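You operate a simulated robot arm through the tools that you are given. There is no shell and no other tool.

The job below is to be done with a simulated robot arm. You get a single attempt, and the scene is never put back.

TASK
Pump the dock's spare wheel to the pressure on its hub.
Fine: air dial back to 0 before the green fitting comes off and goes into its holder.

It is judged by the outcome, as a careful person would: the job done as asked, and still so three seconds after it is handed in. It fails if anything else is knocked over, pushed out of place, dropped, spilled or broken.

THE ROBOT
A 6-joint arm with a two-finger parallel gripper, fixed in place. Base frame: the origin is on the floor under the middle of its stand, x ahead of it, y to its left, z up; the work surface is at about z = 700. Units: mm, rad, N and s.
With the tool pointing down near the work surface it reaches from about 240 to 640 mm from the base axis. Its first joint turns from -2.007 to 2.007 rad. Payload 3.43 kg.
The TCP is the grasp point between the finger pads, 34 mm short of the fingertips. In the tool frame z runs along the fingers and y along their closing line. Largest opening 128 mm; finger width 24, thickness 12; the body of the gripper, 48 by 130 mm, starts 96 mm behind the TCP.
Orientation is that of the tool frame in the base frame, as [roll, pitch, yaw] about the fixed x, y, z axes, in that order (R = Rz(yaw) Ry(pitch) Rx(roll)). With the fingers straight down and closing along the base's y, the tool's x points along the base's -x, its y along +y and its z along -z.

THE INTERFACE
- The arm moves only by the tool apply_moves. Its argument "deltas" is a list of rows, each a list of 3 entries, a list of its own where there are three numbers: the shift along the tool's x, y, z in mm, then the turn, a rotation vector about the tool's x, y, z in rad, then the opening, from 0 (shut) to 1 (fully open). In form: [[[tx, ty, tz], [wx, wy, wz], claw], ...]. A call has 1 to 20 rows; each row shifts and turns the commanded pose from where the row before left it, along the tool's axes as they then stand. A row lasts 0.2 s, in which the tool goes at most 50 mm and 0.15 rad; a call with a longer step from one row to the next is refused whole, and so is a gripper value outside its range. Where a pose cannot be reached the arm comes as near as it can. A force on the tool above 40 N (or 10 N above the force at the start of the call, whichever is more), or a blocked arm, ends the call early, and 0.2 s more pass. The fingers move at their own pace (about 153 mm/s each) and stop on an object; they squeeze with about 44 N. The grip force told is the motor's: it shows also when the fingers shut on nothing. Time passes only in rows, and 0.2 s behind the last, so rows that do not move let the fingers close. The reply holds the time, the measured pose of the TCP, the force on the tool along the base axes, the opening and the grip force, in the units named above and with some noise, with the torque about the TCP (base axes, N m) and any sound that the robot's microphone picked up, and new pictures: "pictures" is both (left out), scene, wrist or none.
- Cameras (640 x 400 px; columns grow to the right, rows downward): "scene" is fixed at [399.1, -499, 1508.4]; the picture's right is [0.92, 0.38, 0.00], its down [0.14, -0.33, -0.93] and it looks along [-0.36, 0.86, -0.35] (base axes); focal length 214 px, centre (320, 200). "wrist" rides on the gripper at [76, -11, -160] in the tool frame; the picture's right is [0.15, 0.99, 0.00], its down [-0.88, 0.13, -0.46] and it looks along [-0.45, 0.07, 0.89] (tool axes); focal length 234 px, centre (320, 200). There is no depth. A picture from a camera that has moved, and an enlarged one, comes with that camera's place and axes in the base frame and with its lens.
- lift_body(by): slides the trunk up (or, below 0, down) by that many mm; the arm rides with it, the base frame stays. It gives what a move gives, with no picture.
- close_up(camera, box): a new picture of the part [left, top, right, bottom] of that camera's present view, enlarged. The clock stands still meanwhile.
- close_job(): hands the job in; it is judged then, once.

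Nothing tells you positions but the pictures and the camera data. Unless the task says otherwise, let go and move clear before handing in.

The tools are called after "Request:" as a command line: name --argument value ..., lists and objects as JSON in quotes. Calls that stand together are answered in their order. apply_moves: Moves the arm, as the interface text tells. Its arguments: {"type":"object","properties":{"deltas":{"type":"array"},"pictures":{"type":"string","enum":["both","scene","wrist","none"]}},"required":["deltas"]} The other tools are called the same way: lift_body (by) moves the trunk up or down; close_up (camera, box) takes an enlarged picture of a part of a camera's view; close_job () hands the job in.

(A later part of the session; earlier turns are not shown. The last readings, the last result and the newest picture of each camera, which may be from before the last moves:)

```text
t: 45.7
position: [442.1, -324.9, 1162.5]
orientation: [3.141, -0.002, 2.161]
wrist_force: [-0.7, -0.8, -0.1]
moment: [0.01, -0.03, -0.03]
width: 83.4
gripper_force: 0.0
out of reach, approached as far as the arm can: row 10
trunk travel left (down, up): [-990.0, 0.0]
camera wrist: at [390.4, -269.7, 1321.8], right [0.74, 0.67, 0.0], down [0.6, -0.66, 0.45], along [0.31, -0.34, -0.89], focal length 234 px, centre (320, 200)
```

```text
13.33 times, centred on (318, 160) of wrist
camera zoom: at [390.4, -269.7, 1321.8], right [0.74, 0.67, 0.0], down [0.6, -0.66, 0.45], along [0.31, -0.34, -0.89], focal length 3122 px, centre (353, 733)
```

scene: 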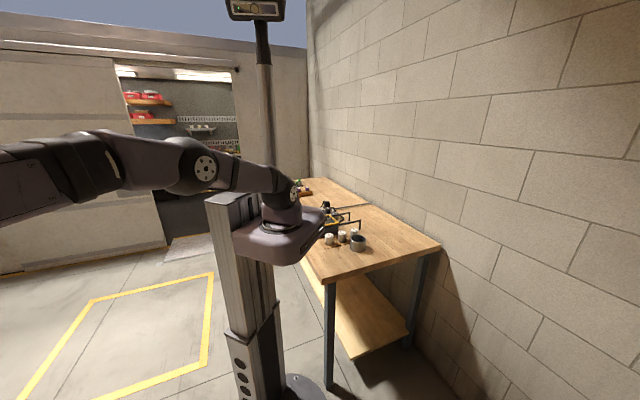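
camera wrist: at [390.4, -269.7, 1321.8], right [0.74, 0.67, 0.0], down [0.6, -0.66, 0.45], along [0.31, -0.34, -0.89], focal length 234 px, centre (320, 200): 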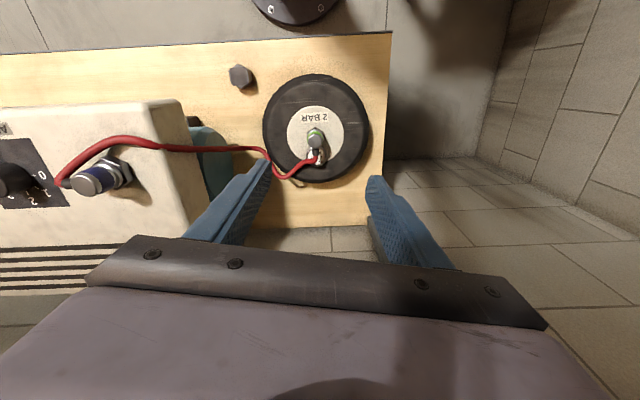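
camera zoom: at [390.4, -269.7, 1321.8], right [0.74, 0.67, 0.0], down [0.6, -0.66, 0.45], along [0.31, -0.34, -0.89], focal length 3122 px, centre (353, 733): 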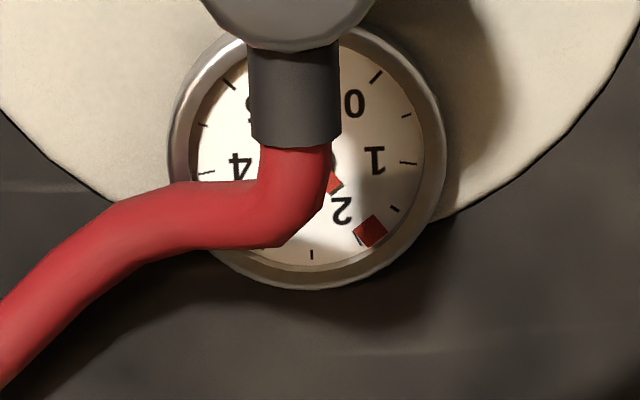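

The needle reads about 1.85–2 and may still be rising. I'll come closer and let some time pass.

Request:
apply_moves --deltas '[[[0, 30, 30], [0, 0, 0], 0.8], [[0, 20, 40], [0, 0, 0], 0.9], [[0, 0, 40], [0, 0, 0], 1], [[0, 0, 30], [0, 0, 0], 1], [[0, 0, 0], [0, 0, 0], 1], [[0, 0, 0], [0, 0, 0], 1], [[0, 0, 0], [0, 0, 0], 1], [[0, 0, 0], [0, 0, 0], 1]]' --pictures "wrist"

Request:
close_up --camera "wrist" --box '[265, 160, 315, 205]'

```text
t: 47.5
position: [481.5, -297.2, 1021.0]
orientation: [3.141, 0.0, 2.163]
wrist_force: [0.1, 0.1, -1.1]
moment: [-0.02, -0.01, 0.01]
width: 128.0
gripper_force: 0.0
trunk travel left (down, up): [-990.0, 0.0]
camera wrist: at [430.9, -241.3, 1180.7], right [0.74, 0.67, 0.0], down [0.6, -0.66, 0.45], along [0.31, -0.34, -0.89], focal length 234 px, centre (320, 200)
```

wrist: 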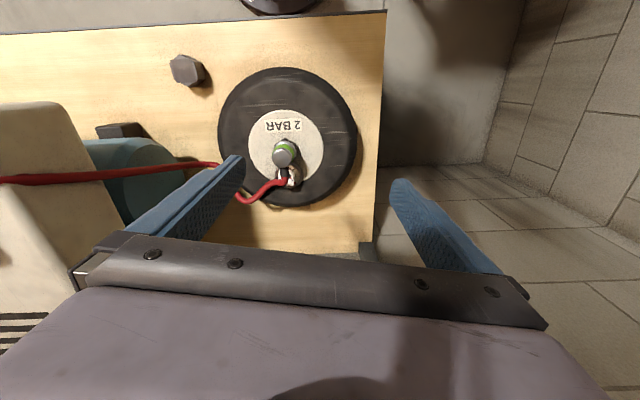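

```text
8.89 times, centred on (290, 182) of wrist
camera zoom: at [430.9, -241.3, 1180.7], right [0.74, 0.67, 0.0], down [0.6, -0.66, 0.45], along [0.31, -0.34, -0.89], focal length 2082 px, centre (587, 356)
```

zoom: 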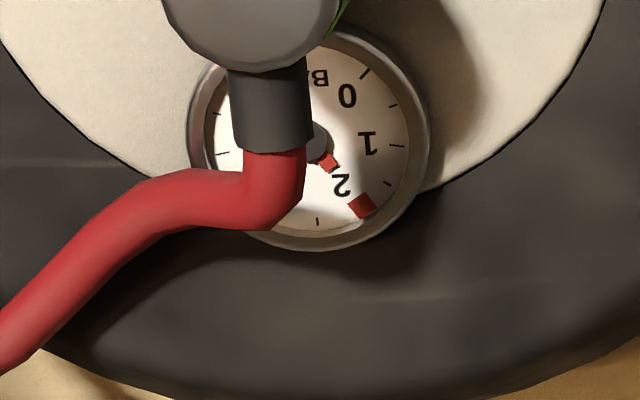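

Request:
close_up --camera "wrist" --box '[288, 172, 308, 192]'

Request:
apply_moves --deltas '[[[0, 0, 0], [0, 0, 0], 1], [[0, 0, 0], [0, 0, 0], 1], [[0, 0, 0], [0, 0, 0], 1], [[0, 0, 0], [0, 0, 0], 1], [[0, 0, 0], [0, 0, 0], 1], [[0, 0, 0], [0, 0, 0], 1], [[0, 0, 0], [0, 0, 0], 1], [[0, 0, 0], [0, 0, 0], 1], [[0, 0, 0], [0, 0, 0], 1], [[0, 0, 0], [0, 0, 0], 1]]' --pictures "none"

Request:
close_up --camera "wrist" --box '[288, 172, 308, 192]'

```text
16.00 times, centred on (298, 182) of wrist
camera zoom: at [430.9, -241.3, 1180.7], right [0.74, 0.67, 0.0], down [0.6, -0.66, 0.45], along [0.31, -0.34, -0.89], focal length 3747 px, centre (672, 488)
```

zoom: 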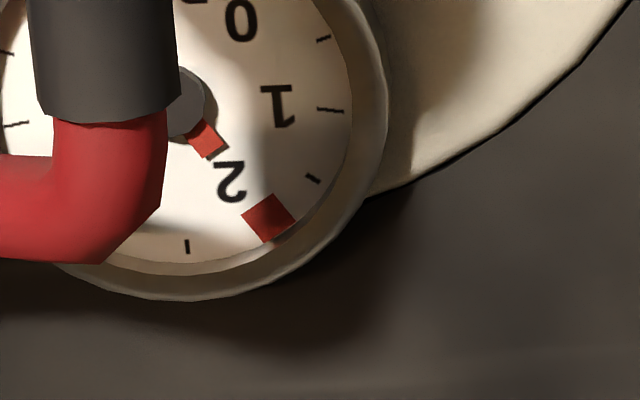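

```text
t: 49.7
position: [481.6, -296.8, 1021.7]
orientation: [3.142, 0.0, 2.163]
wrist_force: [0.6, -0.5, -0.2]
moment: [0.02, 0.0, 0.0]
width: 128.1
gripper_force: 0.0
trunk travel left (down, up): [-990.0, 0.0]
```

```text
16.00 times, centred on (298, 182) of wrist
camera zoom: at [430.8, -241.3, 1180.8], right [0.74, 0.67, 0.0], down [0.6, -0.66, 0.45], along [0.31, -0.34, -0.89], focal length 3747 px, centre (672, 488)
```

zoom: 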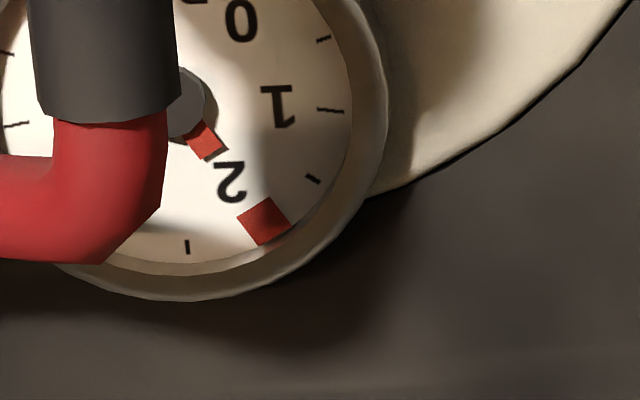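

It is still creeping up toward 2. I'll wait longer.

Request:
apply_moves --deltas '[[[0, 0, 0], [0, 0, 0], 1], [[0, 0, 0], [0, 0, 0], 1], [[0, 0, 0], [0, 0, 0], 1], [[0, 0, 0], [0, 0, 0], 1], [[0, 0, 0], [0, 0, 0], 1], [[0, 0, 0], [0, 0, 0], 1], [[0, 0, 0], [0, 0, 0], 1], [[0, 0, 0], [0, 0, 0], 1], [[0, 0, 0], [0, 0, 0], 1], [[0, 0, 0], [0, 0, 0], 1], [[0, 0, 0], [0, 0, 0], 1], [[0, 0, 0], [0, 0, 0], 1], [[0, 0, 0], [0, 0, 0], 1], [[0, 0, 0], [0, 0, 0], 1], [[0, 0, 0], [0, 0, 0], 1], [[0, 0, 0], [0, 0, 0], 1], [[0, 0, 0], [0, 0, 0], 1], [[0, 0, 0], [0, 0, 0], 1], [[0, 0, 0], [0, 0, 0], 1], [[0, 0, 0], [0, 0, 0], 1]]' --pictures "none"

Request:
close_up --camera "wrist" --box '[288, 172, 308, 192]'

```text
t: 53.9
position: [482.3, -297.9, 1021.7]
orientation: [3.141, -0.002, 2.163]
wrist_force: [0.2, -0.3, 0.1]
moment: [0.02, 0.02, -0.01]
width: 128.0
gripper_force: 0.1
trunk travel left (down, up): [-990.0, 0.0]
```

```text
16.00 times, centred on (298, 182) of wrist
camera zoom: at [430.8, -241.3, 1180.7], right [0.74, 0.67, 0.0], down [0.6, -0.66, 0.45], along [0.31, -0.34, -0.89], focal length 3747 px, centre (672, 488)
```

zoom: 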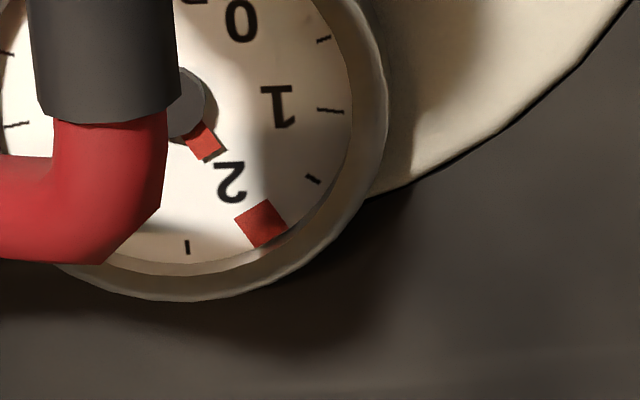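

Request:
apply_moves --deltas '[[[0, 0, 0], [0, 0, 0], 1], [[0, 0, 0], [0, 0, 0], 1], [[0, 0, 0], [0, 0, 0], 1], [[0, 0, 0], [0, 0, 0], 1], [[0, 0, 0], [0, 0, 0], 1], [[0, 0, 0], [0, 0, 0], 1], [[0, 0, 0], [0, 0, 0], 1], [[0, 0, 0], [0, 0, 0], 1], [[0, 0, 0], [0, 0, 0], 1], [[0, 0, 0], [0, 0, 0], 1], [[0, 0, 0], [0, 0, 0], 1], [[0, 0, 0], [0, 0, 0], 1], [[0, 0, 0], [0, 0, 0], 1], [[0, 0, 0], [0, 0, 0], 1], [[0, 0, 0], [0, 0, 0], 1], [[0, 0, 0], [0, 0, 0], 1], [[0, 0, 0], [0, 0, 0], 1], [[0, 0, 0], [0, 0, 0], 1], [[0, 0, 0], [0, 0, 0], 1], [[0, 0, 0], [0, 0, 0], 1]]' --pictures "none"

Request:
close_up --camera "wrist" --box '[288, 172, 308, 192]'

```text
t: 58.1
position: [482.7, -297.4, 1022.0]
orientation: [-3.141, -0.002, 2.162]
wrist_force: [-0.4, -1.1, 0.4]
moment: [-0.01, 0.0, -0.01]
width: 127.8
gripper_force: 0.1
trunk travel left (down, up): [-990.0, 0.0]
```

```text
16.00 times, centred on (298, 182) of wrist
camera zoom: at [430.8, -241.3, 1180.8], right [0.74, 0.67, 0.0], down [0.6, -0.66, 0.45], along [0.31, -0.34, -0.89], focal length 3747 px, centre (672, 488)
```

zoom: 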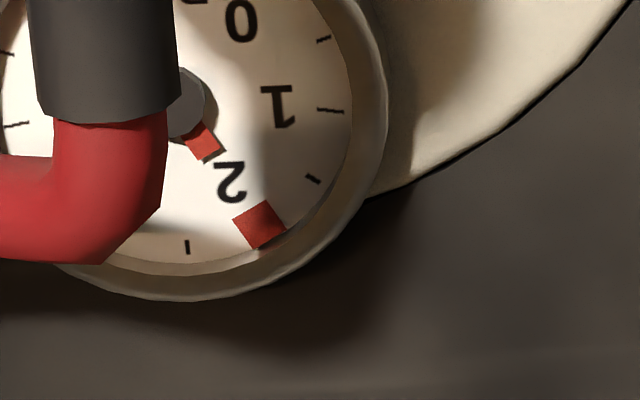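

The needle sits on the 2 mark (about 1.99) and has levelled off. I'll go back to the knob to return the dial to 0.

Request:
apply_moves --deltas '[[[0, 0, -46], [0, 0, 0], 0.8], [[0, 0, -46], [0, 0, 0], 0.65], [[0, 0, -46], [0, 0, 0], 0.65], [[-4.3, -43.4, 0], [0, 0, 0], 0.65], [[-4.3, -43.4, 0], [0, 0, 0], 0.65], [[-4.3, -43.4, 0], [0, 0, 0], 0.65], [[-4.3, -43.4, 0], [0, 0, 0], 0.65], [[-4.3, -43.4, 0], [0, 0, 0], 0.65], [[-4.3, -43.4, 0], [0, 0, 0], 0.65], [[-4.3, -43.4, 0], [0, 0, 0], 0.65], [[-4.3, -43.4, 0], [0, 0, 0], 0.65], [[-4.3, -43.4, 0], [0, 0, 0], 0.65], [[-4.3, -43.4, 0], [0, 0, 0], 0.65], [[0, 0, 0], [0, -0.14, 0], 0.65], [[0, 0, 0], [0, -0.14, 0], 0.65], [[0, 0, 0], [0, -0.14, 0], 0.65], [[0, 0, 0], [0, 0, 0], 0.65]]' --pictures "wrist"

Request:
close_up --camera "wrist" --box '[240, 60, 400, 180]'

```text
t: 61.7
position: [149.2, -577.3, 1157.9]
orientation: [3.142, 0.422, 2.162]
wrist_force: [1.0, 0.2, 0.3]
moment: [0.01, 0.0, 0.02]
width: 83.4
gripper_force: 0.0
trunk travel left (down, up): [-990.0, 0.0]
camera wrist: at [65.6, -473.4, 1272.1], right [0.75, 0.66, -0.06], down [0.45, -0.44, 0.78], along [0.49, -0.61, -0.63], focal length 234 px, centre (320, 200)
```

wrist: 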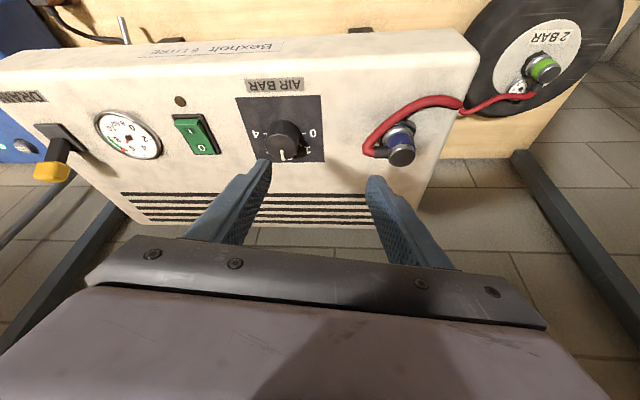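

```text
3.33 times, centred on (320, 120) of wrist
camera zoom: at [65.6, -473.4, 1272.1], right [0.75, 0.66, -0.06], down [0.45, -0.44, 0.78], along [0.49, -0.61, -0.63], focal length 781 px, centre (320, 467)
```

zoom: 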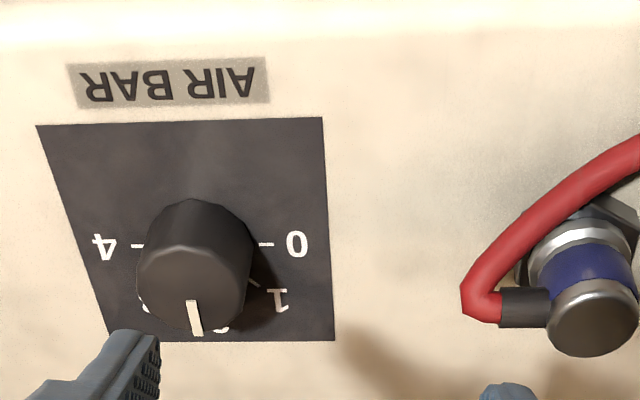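

The dial still reads 2. I'll swing the tool to the start angle for a counter-clockwise turn and go to the pre-grip.

Request:
apply_moves --deltas '[[[0, 0, 0], [0.0533, 0, 0.1196], 0.6], [[0, 0, 0], [0.0533, 0, 0.1196], 0.6], [[0, 0, 0], [0.0533, 0, 0.1196], 0.6], [[0, 0, 0], [0.0533, 0, 0.1196], 0.6], [[0, 0, 0], [0.0533, 0, 0.1196], 0.6], [[0, 0, 0], [0.0533, 0, 0.1196], 0.6], [[-12.1, 5.3, 30], [0, 0, 0], 0.6], [[-12.1, 5.3, 30], [0, 0, 0], 0.6], [[0, 0, 0], [0, 0, 0], 0.6]]' --pictures "wrist"

Request:
close_up --camera "wrist" --box '[240, 80, 400, 200]'

```text
t: 63.7
position: [149.7, -621.6, 1113.5]
orientation: [-3.14, 0.419, 1.374]
wrist_force: [1.0, 0.0, 1.0]
moment: [-0.06, 0.0, -0.03]
width: 76.6
gripper_force: 0.1
trunk travel left (down, up): [-990.0, 0.0]
camera wrist: at [164.9, -488.7, 1228.7], right [1.0, -0.06, -0.06], down [0.01, -0.63, 0.77], along [-0.08, -0.77, -0.63], focal length 234 px, centre (320, 200)
```

wrist: 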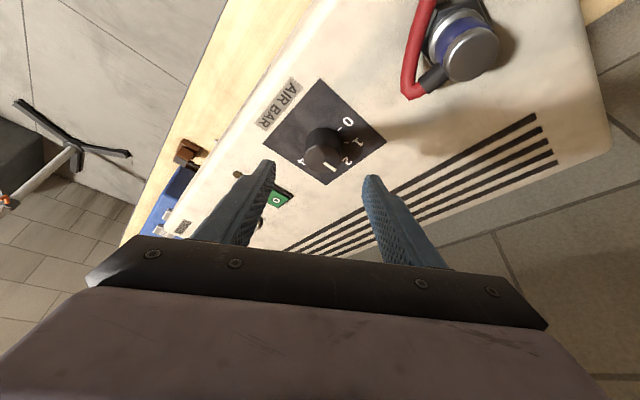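

```text
3.33 times, centred on (320, 140) of wrist
camera zoom: at [164.9, -488.7, 1228.7], right [1.0, -0.06, -0.06], down [0.01, -0.63, 0.77], along [-0.08, -0.77, -0.63], focal length 781 px, centre (320, 400)
```

zoom: 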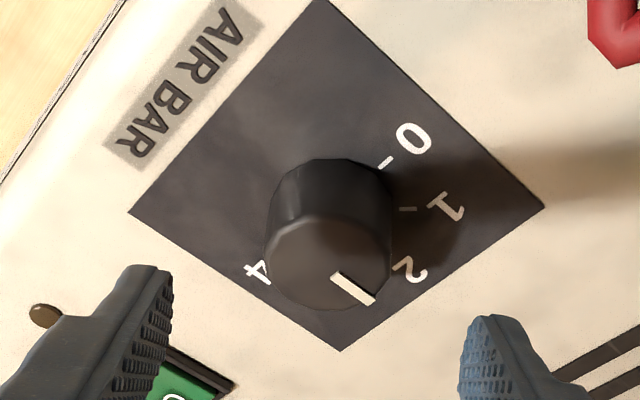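

The dial pointer is visible at 2. I'll go down onto the knob with a small sideways correction.

Request:
apply_moves --deltas '[[[-1.3, 1.0, 30], [0, 0, 0], 0.6], [[-1.4, 1.0, 30], [0, 0, 0], 0.6], [[0, 0, 0], [0, 0, 0], 0.6]]' --pictures "wrist"

Request:
close_up --camera "wrist" --box '[250, 140, 390, 250]'

```text
t: 64.5
position: [144.4, -650.9, 1059.9]
orientation: [-3.141, 0.419, 1.378]
wrist_force: [0.0, 0.2, 0.0]
moment: [0.01, 0.0, 0.02]
width: 76.7
gripper_force: 0.0
trunk travel left (down, up): [-990.0, 0.0]
camera wrist: at [160.2, -517.4, 1174.8], right [1.0, -0.06, -0.06], down [0.01, -0.63, 0.77], along [-0.08, -0.77, -0.63], focal length 234 px, centre (320, 200)
```

wrist: 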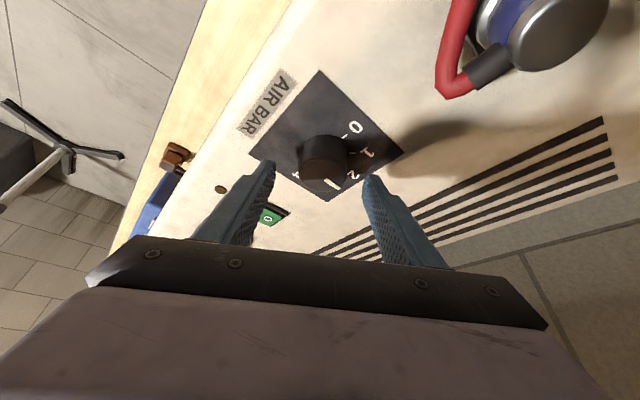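

```text
3.64 times, centred on (320, 195) of wrist
camera zoom: at [160.2, -517.4, 1174.8], right [1.0, -0.06, -0.06], down [0.01, -0.63, 0.77], along [-0.08, -0.77, -0.63], focal length 852 px, centre (320, 218)
```

zoom: 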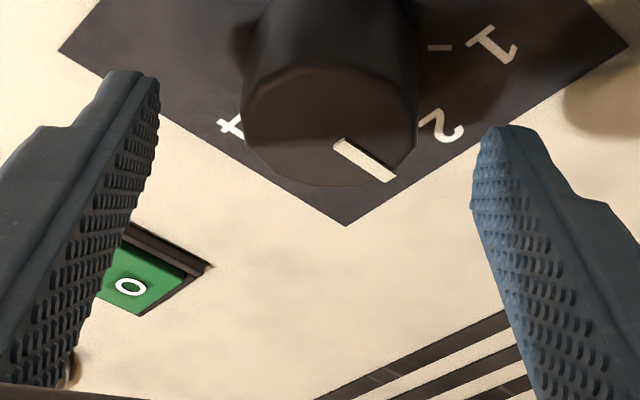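

Request:
apply_moves --deltas '[[[1.3, 1.1, 10], [0, 0, 0], 0.6], [[1.4, 1.1, 10.5], [0, 0, 0], 0.6], [[0, 0, 0], [0, 0, 0], 0.6]]' --pictures "wrist"

Request:
close_up --camera "wrist" --box '[250, 140, 390, 250]'

```text
t: 65.3
position: [147.8, -656.5, 1041.5]
orientation: [3.142, 0.42, 1.376]
wrist_force: [0.3, 0.5, 0.6]
moment: [-0.02, 0.01, 0.01]
width: 77.1
gripper_force: 0.1
trunk travel left (down, up): [-990.0, 0.0]
camera wrist: at [163.0, -523.9, 1154.7], right [1.0, -0.06, -0.06], down [0.01, -0.63, 0.77], along [-0.08, -0.77, -0.63], focal length 234 px, centre (320, 200)
```

wrist: 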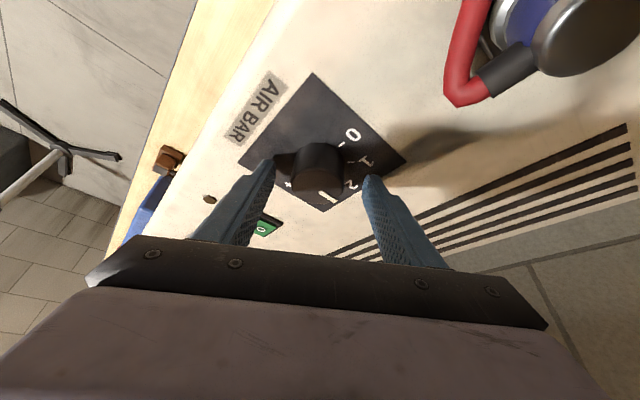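

```text
3.64 times, centred on (320, 195) of wrist
camera zoom: at [163.0, -523.9, 1154.7], right [1.0, -0.06, -0.06], down [0.01, -0.63, 0.77], along [-0.08, -0.77, -0.63], focal length 852 px, centre (320, 218)
```

zoom: 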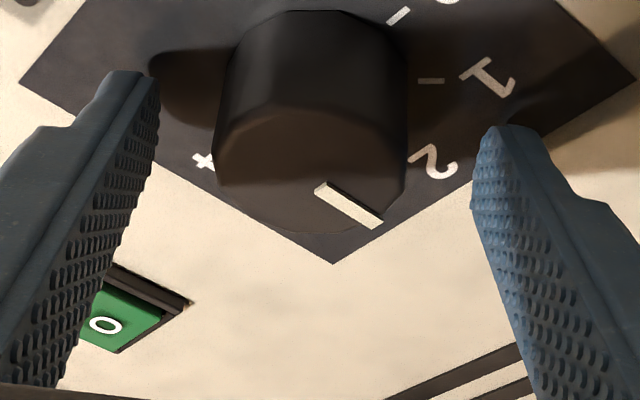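

I overshot sideways by about 2.5 mm. I'll correct that and close on the knob.

Request:
apply_moves --deltas '[[[0, -2.7, 0.5], [0, 0, 0], 0.5], [[0, 0, 0], [0, 0, 0], 0.36], [[0, 0, 0], [0, 0, 0], 0.25], [[0, 0, 0], [0, 0, 0], 0.25]]' --pictures "wrist"

Request:
close_up --camera "wrist" --box '[250, 140, 390, 250]'

```text
t: 66.3
position: [145.8, -657.1, 1040.0]
orientation: [3.141, 0.42, 1.377]
wrist_force: [1.8, -1.1, -1.5]
moment: [-0.34, 0.2, -0.01]
width: 43.5
gripper_force: 45.2
trunk travel left (down, up): [-990.0, 0.0]
camera wrist: at [160.6, -524.1, 1153.7], right [1.0, -0.06, -0.06], down [0.01, -0.63, 0.77], along [-0.08, -0.77, -0.63], focal length 234 px, centre (320, 200)
```

wrist: 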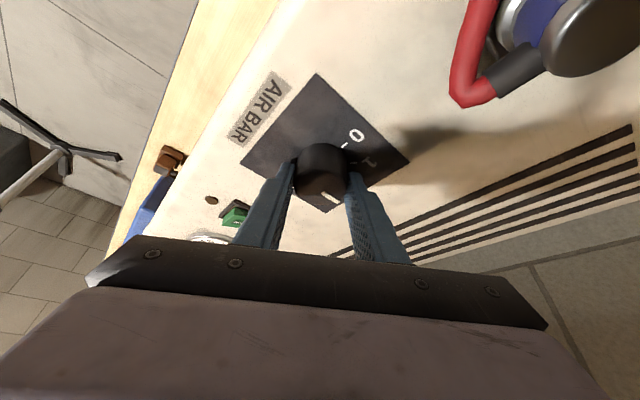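

```text
3.64 times, centred on (320, 195) of wrist
camera zoom: at [160.6, -524.1, 1153.7], right [1.0, -0.06, -0.06], down [0.01, -0.63, 0.77], along [-0.08, -0.77, -0.63], focal length 852 px, centre (320, 218)
```

zoom: 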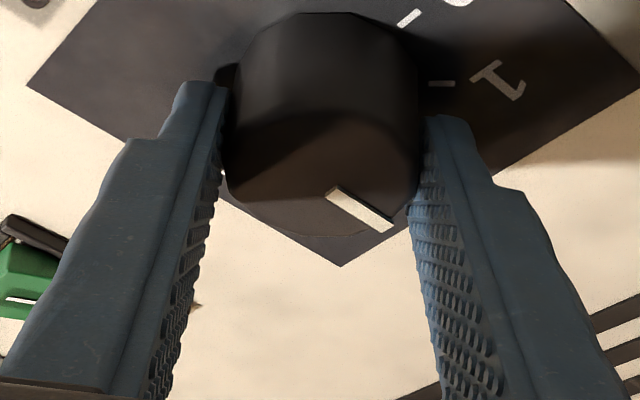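

The grip is good with very low side force. I'll turn counter-clockwise 45°, from 2 to 1.

Request:
apply_moves --deltas '[[[0, -0.2, 0], [-0.0533, 0, -0.1196], 0.25], [[0, -0.2, 0], [-0.0533, 0, -0.1196], 0.25], [[0, -0.2, 0], [-0.0533, 0, -0.1196], 0.25], [[0, -0.2, 0], [-0.0533, 0, -0.1196], 0.25], [[0, -0.2, 0], [-0.0533, 0, -0.1196], 0.25], [[0, -0.2, 0], [-0.0533, 0, -0.1196], 0.25], [[0, 0, 0], [0, 0, 0], 0.25]]' --pictures "wrist"

Request:
close_up --camera "wrist" --box '[250, 140, 390, 250]'

```text
t: 67.9
position: [143.1, -658.3, 1039.0]
orientation: [-3.141, 0.417, 2.162]
wrist_force: [-6.3, -2.2, -2.9]
moment: [0.18, 0.91, -0.01]
width: 43.6
gripper_force: 44.8
trunk travel left (down, up): [-990.0, 0.0]
camera wrist: at [59.0, -553.8, 1154.1], right [0.75, 0.66, -0.06], down [0.45, -0.44, 0.77], along [0.49, -0.6, -0.63], focal length 234 px, centre (320, 200)
```

wrist: 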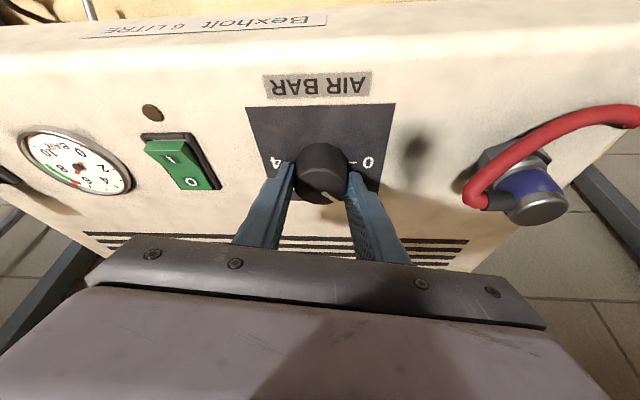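

```text
3.64 times, centred on (320, 195) of wrist
camera zoom: at [59.0, -553.8, 1154.1], right [0.75, 0.66, -0.06], down [0.45, -0.44, 0.77], along [0.49, -0.6, -0.63], focal length 852 px, centre (320, 218)
```

zoom: 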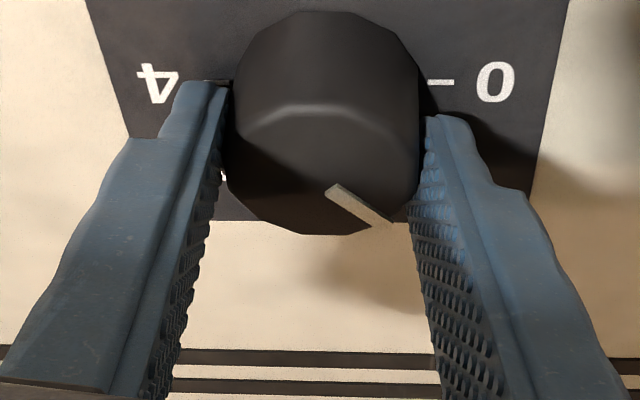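

Dial is at 1 with modest side force. I'll release, swing the open fingers back and check the alignment before the last 45°.

Request:
apply_moves --deltas '[[[0, 0, 0], [0, 0, 0], 0.45], [[0, 0, 0], [0, 0, 0], 0.58], [[0, 0.2, 0], [0.0533, 0, 0.1196], 0.58], [[0, 0.2, 0], [0.0533, 0, 0.1196], 0.58], [[0, 0.2, 0], [0.0533, 0, 0.1196], 0.58], [[0, 0.2, 0], [0.0533, 0, 0.1196], 0.58], [[0, 0.2, 0], [0.0533, 0, 0.1196], 0.58], [[0, 0.2, 0], [0.0533, 0, 0.1196], 0.58], [[0, 0, 0], [0, 0, 0], 0.58]]' --pictures "wrist"

Request:
close_up --camera "wrist" --box '[250, 140, 390, 250]'

```text
t: 69.9
position: [144.0, -657.0, 1039.7]
orientation: [3.14, 0.42, 1.376]
wrist_force: [-0.6, -0.1, -0.9]
moment: [-0.02, -0.01, -0.03]
width: 74.2
gripper_force: 0.1
trunk travel left (down, up): [-990.0, 0.0]
camera wrist: at [159.6, -524.0, 1154.3], right [1.0, -0.06, -0.06], down [0.01, -0.63, 0.77], along [-0.08, -0.77, -0.63], focal length 234 px, centre (320, 200)
```

wrist: 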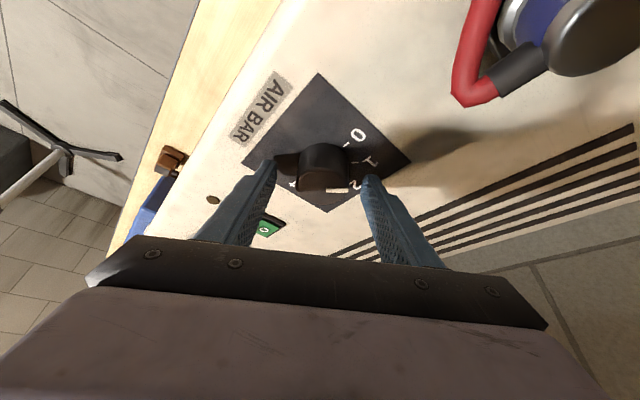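

```text
3.64 times, centred on (320, 195) of wrist
camera zoom: at [159.6, -524.0, 1154.3], right [1.0, -0.06, -0.06], down [0.01, -0.63, 0.77], along [-0.08, -0.77, -0.63], focal length 852 px, centre (320, 218)
```

zoom: 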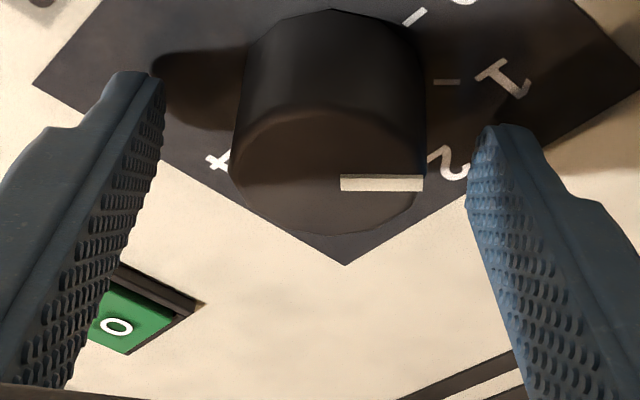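

Request:
apply_moves --deltas '[[[0, 1.6, 0], [0, 0, 0], 0.5], [[0, 0, 0], [0, 0, 0], 0.36], [[0, 0, 0], [0, 0, 0], 0.25], [[0, 0, 0], [0, 0, 0], 0.25], [[0, -0.2, 0], [-0.0533, 0, -0.1196], 0.25], [[0, -0.2, 0], [-0.0533, 0, -0.1196], 0.25], [[0, -0.2, 0], [-0.0533, 0, -0.1196], 0.25], [[0, -0.2, 0], [-0.0533, 0, -0.1196], 0.25], [[0, -0.2, 0], [-0.0533, 0, -0.1196], 0.25], [[0, -0.2, 0], [-0.0533, 0, -0.1196], 0.25], [[0, 0, 0], [0, 0, 0], 0.25]]' --pictures "wrist"

Request:
close_up --camera "wrist" --box '[250, 140, 390, 250]'

```text
t: 72.3
position: [143.3, -658.5, 1039.0]
orientation: [3.139, 0.418, 2.163]
wrist_force: [-9.2, -1.2, -2.6]
moment: [0.68, 1.09, -0.64]
width: 42.9
gripper_force: 44.8
trunk travel left (down, up): [-990.0, 0.0]
camera wrist: at [58.9, -553.7, 1153.8], right [0.75, 0.66, -0.06], down [0.45, -0.44, 0.77], along [0.49, -0.6, -0.63], focal length 234 px, centre (320, 200)
```

wrist: 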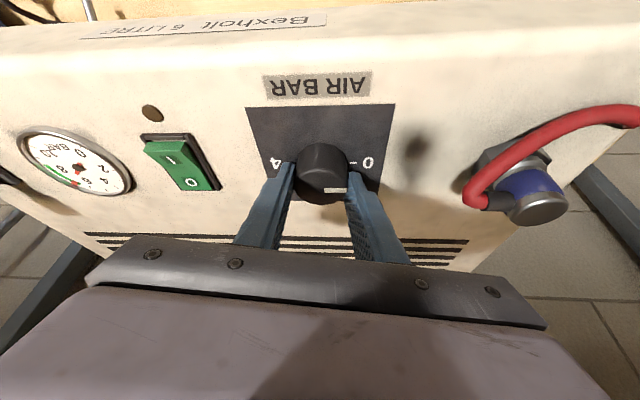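

```text
3.64 times, centred on (320, 195) of wrist
camera zoom: at [58.9, -553.7, 1153.8], right [0.75, 0.66, -0.06], down [0.45, -0.44, 0.77], along [0.49, -0.6, -0.63], focal length 852 px, centre (320, 218)
```

zoom: 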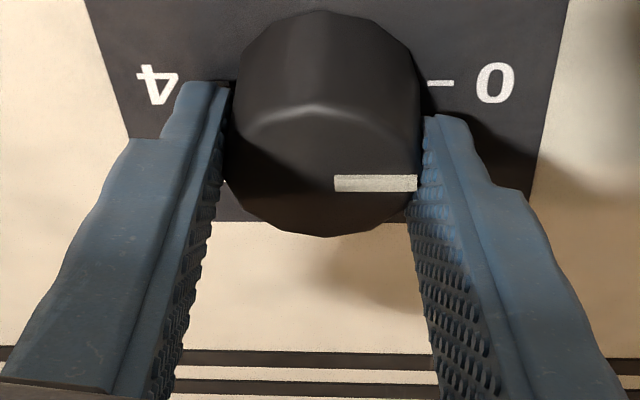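

The pointer is back at 0 and the reaction torque says it reached the zero stop. I'll release, back off and check the dial.

Request:
apply_moves --deltas '[[[0, 0, 0], [0, 0, 0], 0.45], [[0, 0, 0], [0, 0, 0], 0.62], [[0, 0, -25], [0, 0, 0], 0.65], [[0, 0, -40], [0, 0, 0], 0.65], [[0, 0, -40], [0, 0, 0], 0.65], [[0, 0, -25], [0, 0, 0], 0.65], [[0, 0, 0], [0, 0, 0], 0.65]]' --pictures "wrist"

Request:
close_up --camera "wrist" --box '[240, 60, 400, 180]'

Request:
close_up --camera "wrist" --box '[480, 20, 640, 140]'

```text
t: 73.9
position: [118.9, -611.4, 1159.5]
orientation: [3.141, 0.418, 2.161]
wrist_force: [2.0, 0.2, 0.5]
moment: [-0.01, 0.06, 0.03]
width: 83.2
gripper_force: 0.1
trunk travel left (down, up): [-990.0, 0.0]
camera wrist: at [34.7, -506.2, 1274.4], right [0.75, 0.66, -0.06], down [0.45, -0.44, 0.77], along [0.49, -0.6, -0.63], focal length 234 px, centre (320, 200)
```

wrist: 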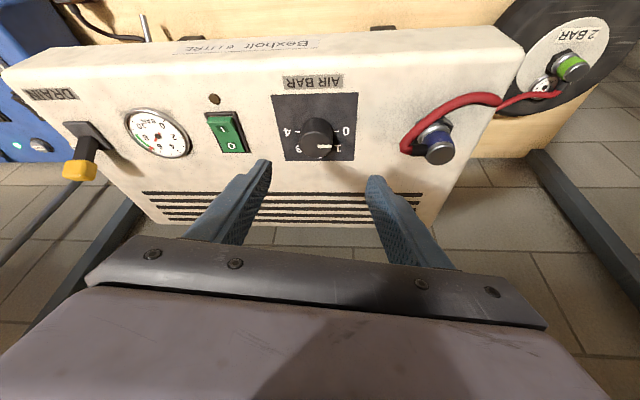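

```text
3.33 times, centred on (320, 120) of wrist
camera zoom: at [34.7, -506.2, 1274.4], right [0.75, 0.66, -0.06], down [0.45, -0.44, 0.77], along [0.49, -0.6, -0.63], focal length 781 px, centre (320, 467)
```

zoom: 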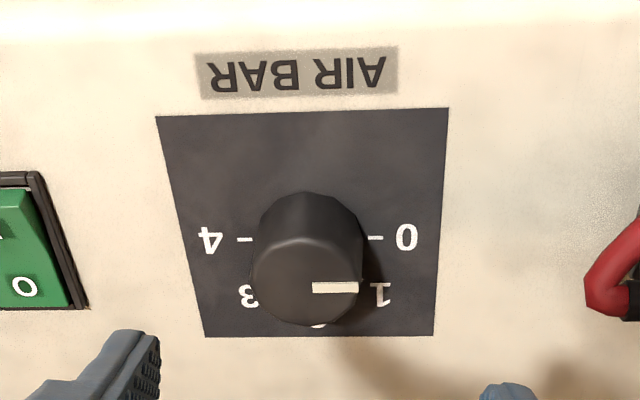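

```text
3.33 times, centred on (560, 80) of wrist
camera zoom: at [34.7, -506.2, 1274.4], right [0.75, 0.66, -0.06], down [0.45, -0.44, 0.77], along [0.49, -0.6, -0.63], focal length 781 px, centre (-480, 600)
```

zoom: 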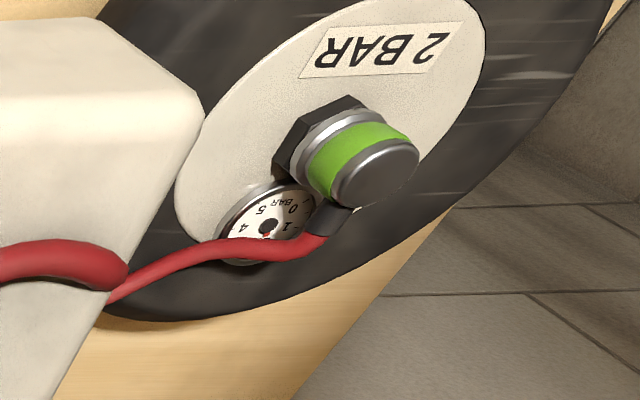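

The dial reads exactly 0. Next I'll level the tool, go back over the wheel and lower the trunk to where it was when I placed the fitting.

Request:
apply_moves --deltas '[[[0, 0, 0], [0, 0.14, 0], 0.65], [[0, 0, 0], [0, 0.14, 0], 0.65], [[0, 0, 0], [0, 0.138, 0], 0.65], [[6.1, 42, 0], [0, 0, 0], 0.65], [[6.1, 42, 0], [0, 0, 0], 0.65], [[6.1, 42, 0], [0, 0, 0], 0.65], [[6.1, 42, 0], [0, 0, 0], 0.65], [[6.1, 42, 0], [0, 0, 0], 0.65], [[6.1, 42, 0], [0, 0, 0], 0.65], [[6.1, 42, 0], [0, 0, 0], 0.65], [[6.1, 42, 0], [0, 0, 0], 0.65], [[6.1, 42, 0], [0, 0, 0], 0.65], [[6.1, 42, 0], [0, 0, 0], 0.65], [[0, 0, 0], [0, 0, 0], 0.65]]' --pictures "none"

Request:
lift_body --by -140

Request:
apply_moves --deltas '[[[0, 0, 0], [0, 0, 0], 0.65]]' --pictures "wrist"

Request:
close_up --camera "wrist" --box '[280, 120, 360, 200]'

```text
t: 76.9
position: [450.4, -431.3, 1208.0]
orientation: [-3.14, -0.001, 2.161]
wrist_force: [-1.2, 0.5, -0.2]
moment: [0.0, -0.01, 0.0]
width: 83.1
gripper_force: 0.1
out of reach, approached as far as the arm can: row 3, 4, 5, 6, 7, 8, 9, 10, 11, 12
trunk travel left (down, up): [-990.0, 0.0]
```

```text
t: 78.5
position: [450.0, -431.4, 1067.8]
orientation: [-3.141, -0.002, 2.161]
wrist_force: [0.1, -0.2, 0.2]
moment: [0.03, -0.04, 0.0]
width: 83.3
gripper_force: 0.0
trunk travel left (down, up): [-850.0, 140.0]
```

```text
t: 78.9
position: [450.3, -431.5, 1068.3]
orientation: [3.141, -0.003, 2.164]
wrist_force: [0.9, 0.0, -0.1]
moment: [-0.01, -0.01, 0.01]
width: 83.0
gripper_force: 0.0
trunk travel left (down, up): [-850.0, 140.0]
camera wrist: at [399.4, -375.3, 1227.4], right [0.74, 0.67, 0.0], down [0.6, -0.66, 0.45], along [0.31, -0.34, -0.89], focal length 234 px, centre (320, 200)
```

wrist: 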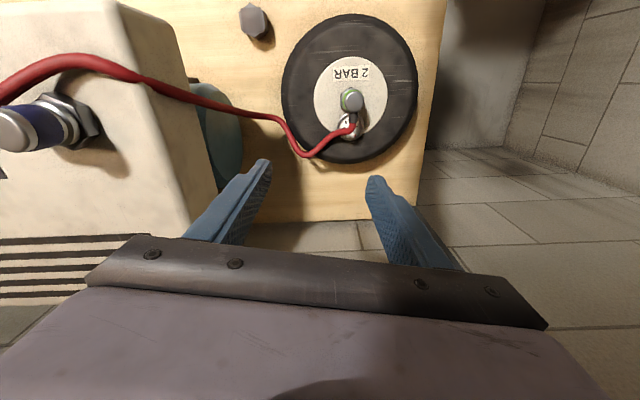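

```text
5.00 times, centred on (320, 160) of wrist
camera zoom: at [399.4, -375.3, 1227.4], right [0.74, 0.67, 0.0], down [0.6, -0.66, 0.45], along [0.31, -0.34, -0.89], focal length 1171 px, centre (320, 400)
```

zoom: 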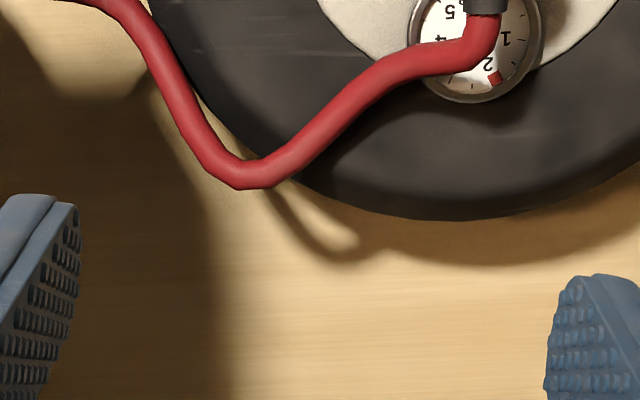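

The arm slid along its reach limit and ended further out, but nothing was touched. I'll check that the gauge still holds 2 with the dial at 0.

Request:
close_up --camera "wrist" --box '[335, 110, 365, 140]'

```text
13.33 times, centred on (350, 125) of wrist
camera zoom: at [399.4, -375.3, 1227.4], right [0.74, 0.67, 0.0], down [0.6, -0.66, 0.45], along [0.31, -0.34, -0.89], focal length 3122 px, centre (-80, 1200)
```

zoom: 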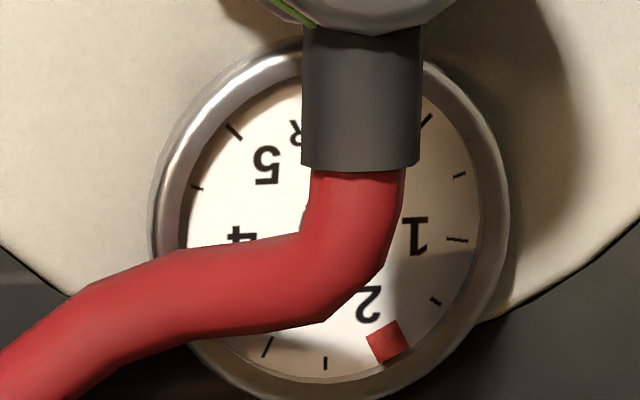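

The needle is still on 2 with the dial at 0. I'll position above the fitting on the hub.

Request:
apply_moves --deltas '[[[27, 24, 0], [0, 0, 0], 0.6], [[27, 23.5, 0], [0, 0, 0], 0.6], [[0, 0, 40], [0, 0, 0], 0.6], [[0, 0, 40], [0, 0, 0], 0.6], [[0, 0, 40], [0, 0, 0], 0.6], [[0, 0, 18], [0, 0, 0], 0.6], [[0, 0, 0], [0, 0, 0], 0.6]]' --pictures "wrist"

Request:
close_up --camera "wrist" --box '[260, 110, 380, 210]'

```text
t: 80.5
position: [484.3, -424.2, 938.7]
orientation: [-3.139, -0.006, 2.161]
wrist_force: [0.4, 0.0, 0.8]
moment: [0.02, -0.02, 0.02]
width: 76.8
gripper_force: 0.1
out of reach, approached as far as the arm can: row 1, 2, 3, 4, 5
trunk travel left (down, up): [-850.0, 140.0]
camera wrist: at [433.5, -368.2, 1097.1], right [0.74, 0.67, 0.0], down [0.6, -0.66, 0.45], along [0.3, -0.33, -0.89], focal length 234 px, centre (320, 200)
```

wrist: 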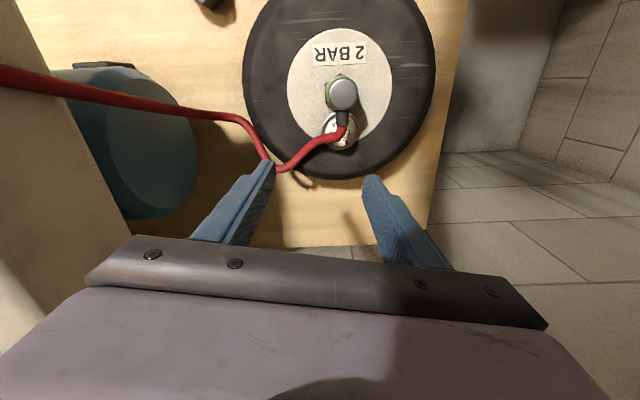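

```text
4.00 times, centred on (320, 160) of wrist
camera zoom: at [433.5, -368.2, 1097.1], right [0.74, 0.67, 0.0], down [0.6, -0.66, 0.45], along [0.3, -0.33, -0.89], focal length 937 px, centre (320, 360)
```

zoom: 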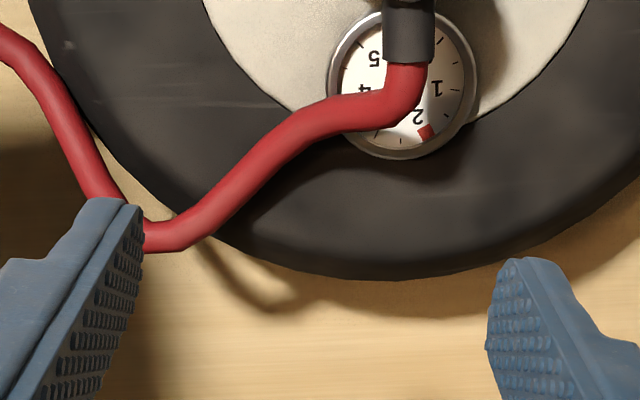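

The previous call ended at the reach limit again, about 67 mm too far out. The hose near the fingers is well below them (z ≤ 785), so I'll move back toward the robot over the fitting.

Request:
apply_moves --deltas '[[[22, 5, -3], [0, 0, 0], 0.6], [[23, 5, 0], [0, 0, 0], 0.6], [[22, 5, 0], [0, 0, 0], 0.6], [[0, 0, 0], [0, 0, 0], 0.6]]' --pictures "wrist"

Request:
close_up --camera "wrist" --box '[260, 110, 380, 210]'

```text
t: 81.5
position: [504.5, -401.4, 944.0]
orientation: [-3.139, -0.005, 2.161]
wrist_force: [-0.5, 0.1, 0.0]
moment: [-0.02, 0.0, -0.01]
width: 76.8
gripper_force: 0.0
out of reach, approached as far as the arm can: row 1, 2, 3
trunk travel left (down, up): [-850.0, 140.0]
camera wrist: at [454.3, -345.9, 1104.3], right [0.74, 0.67, 0.0], down [0.6, -0.66, 0.45], along [0.3, -0.33, -0.89], focal length 234 px, centre (320, 200)
```

wrist: 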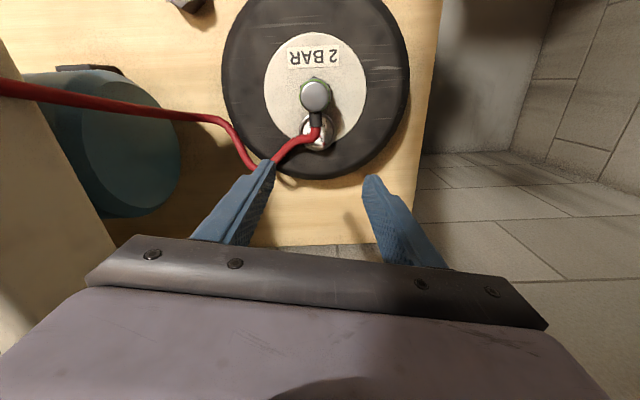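

```text
4.00 times, centred on (320, 160) of wrist
camera zoom: at [454.3, -345.9, 1104.3], right [0.74, 0.67, 0.0], down [0.6, -0.66, 0.45], along [0.3, -0.33, -0.89], focal length 937 px, centre (320, 360)
```

zoom: 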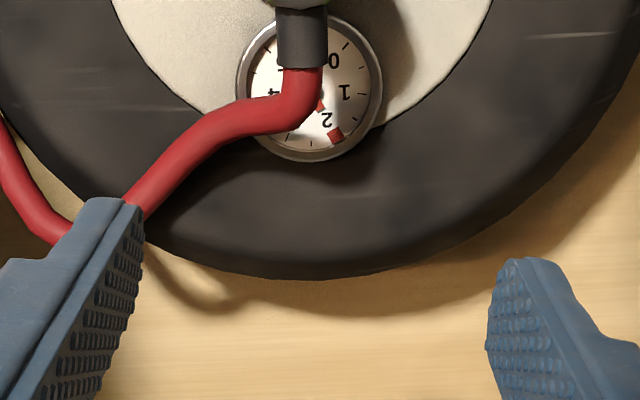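

The arm isn't following my inward command, so something about its configuration is odd. I'll look at the scene camera before moving again.

Request:
apply_moves --deltas '[[[0, 0, 0], [0, 0, 0], 0.6]]' --pictures "both"

```text
t: 81.9
position: [504.8, -401.8, 944.9]
orientation: [-3.139, -0.005, 2.163]
wrist_force: [0.1, 0.5, -0.9]
moment: [-0.02, -0.03, -0.01]
width: 76.9
gripper_force: 0.0
trunk travel left (down, up): [-850.0, 140.0]
camera wrist: at [454.2, -345.9, 1104.3], right [0.74, 0.67, 0.0], down [0.6, -0.66, 0.45], along [0.3, -0.33, -0.89], focal length 234 px, centre (320, 200)
```

scene: 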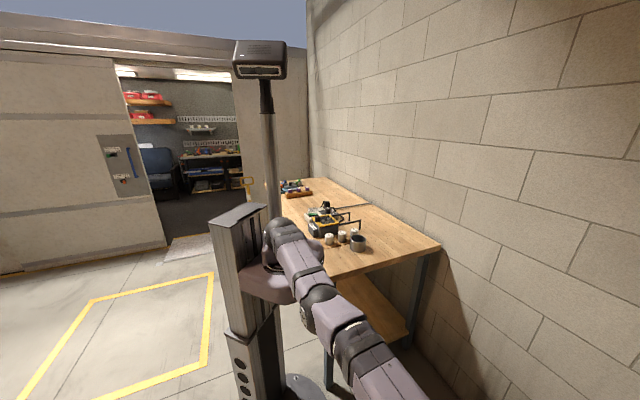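
wrist: 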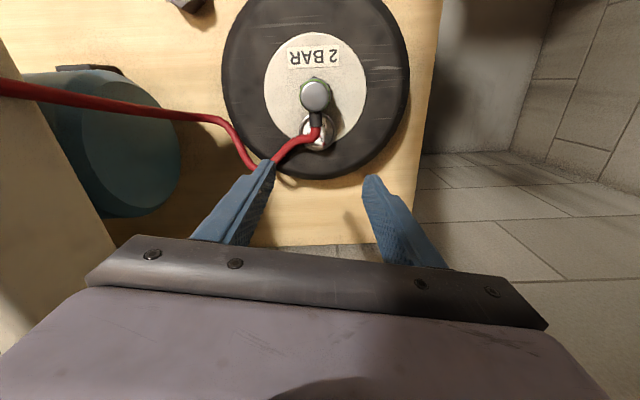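

The arm is stretched almost straight, so it can't fold inward. I'll raise the trunk and then drive the tool down by a similar amount, which should bend the elbow upward again while staying well above everything.

Request:
lift_body --by 140

Request:
apply_moves --deltas '[[[0, 0, 20], [0, 0, 0], 0.6], [[0, 0, 20], [0, 0, 0], 0.6], [[0, 0, 20], [0, 0, 0], 0.6], [[0, 0, 20], [0, 0, 0], 0.6], [[0, 0, 0], [0, 0, 0], 0.6]]' --pictures "scene"

```text
t: 83.6
position: [505.4, -400.9, 1084.4]
orientation: [-3.139, -0.006, 2.163]
wrist_force: [0.0, -0.7, 0.0]
moment: [-0.02, 0.0, 0.02]
width: 76.7
gripper_force: 0.1
trunk travel left (down, up): [-990.0, 0.0]
```

```text
t: 84.8
position: [504.0, -403.3, 1004.6]
orientation: [-3.138, -0.003, 2.164]
wrist_force: [-1.1, -0.7, 0.3]
moment: [0.02, -0.01, 0.02]
width: 76.8
gripper_force: 0.1
trunk travel left (down, up): [-990.0, 0.0]
```

scene: 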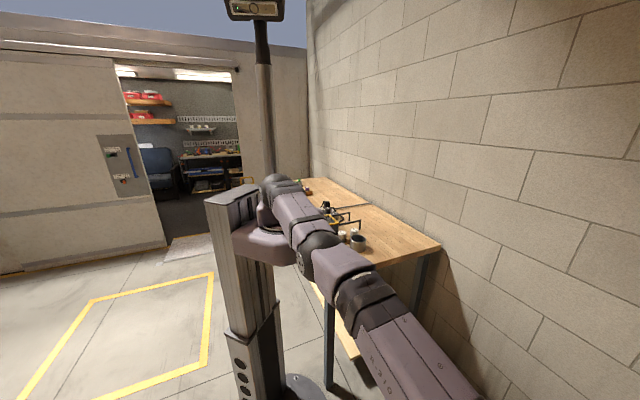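

No reach warnings this time. I'll go down a bit more, then test a small inward motion.

Request:
apply_moves --deltas '[[[0, 0, 20], [0, 0, 0], 0.6], [[0, 0, 15], [0, 0, 0], 0.6], [[5, 0, 5], [0, 0, 0], 0.6], [[10, 0, 5], [0, 0, 0], 0.6], [[10, 0, 0], [0, 0, 0], 0.6], [[0, 0, 0], [0, 0, 0], 0.6]]' --pictures "both"

```text
t: 86.2
position: [502.0, -392.4, 956.8]
orientation: [-3.14, -0.007, 2.163]
wrist_force: [-0.1, 0.2, -0.3]
moment: [-0.01, 0.01, 0.01]
width: 76.7
gripper_force: 0.1
out of reach, approached as far as the arm can: row 4, 5
trunk travel left (down, up): [-990.0, 0.0]
camera wrist: at [451.1, -336.7, 1116.2], right [0.74, 0.67, 0.0], down [0.6, -0.66, 0.45], along [0.3, -0.33, -0.89], focal length 234 px, centre (320, 200)
```

scene: 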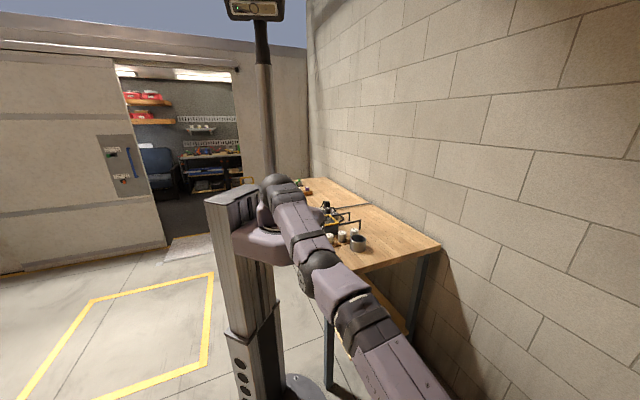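
wrist: 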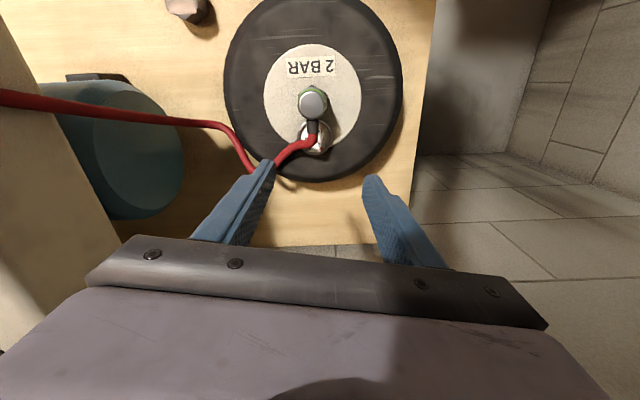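

The arm still won't fold inward; the elbow has probably crossed slightly past straight. I'll stretch fully outward and then go down, so that it bends the right way, staying high above the wheel.

Request:
apply_moves --deltas '[[[0, 0, -20], [0, 0, 0], 0.6], [[-15, 5, 0], [0, 0, 0], 0.6], [[-15, 5, 0], [0, 0, 0], 0.6], [[-4, 1, 15], [0, 0, 0], 0.6], [[-4, 1, 15], [0, 0, 0], 0.6], [[-4, 1, 15], [0, 0, 0], 0.6], [[0, 0, 15], [0, 0, 0], 0.6], [[0, 0, 10], [0, 0, 0], 0.6], [[0, 0, 0], [0, 0, 0], 0.6]]' --pictures "scene"

```text
t: 88.2
position: [499.6, -385.0, 911.8]
orientation: [-3.141, -0.007, 2.161]
wrist_force: [1.1, 0.5, 0.7]
moment: [-0.03, 0.02, 0.0]
width: 76.4
gripper_force: 0.0
out of reach, approached as far as the arm can: row 1, 2, 3, 4, 5, 6, 8
trunk travel left (down, up): [-990.0, 0.0]
```

scene: 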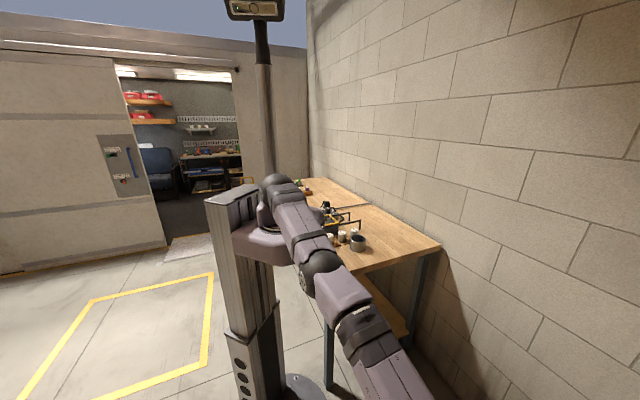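

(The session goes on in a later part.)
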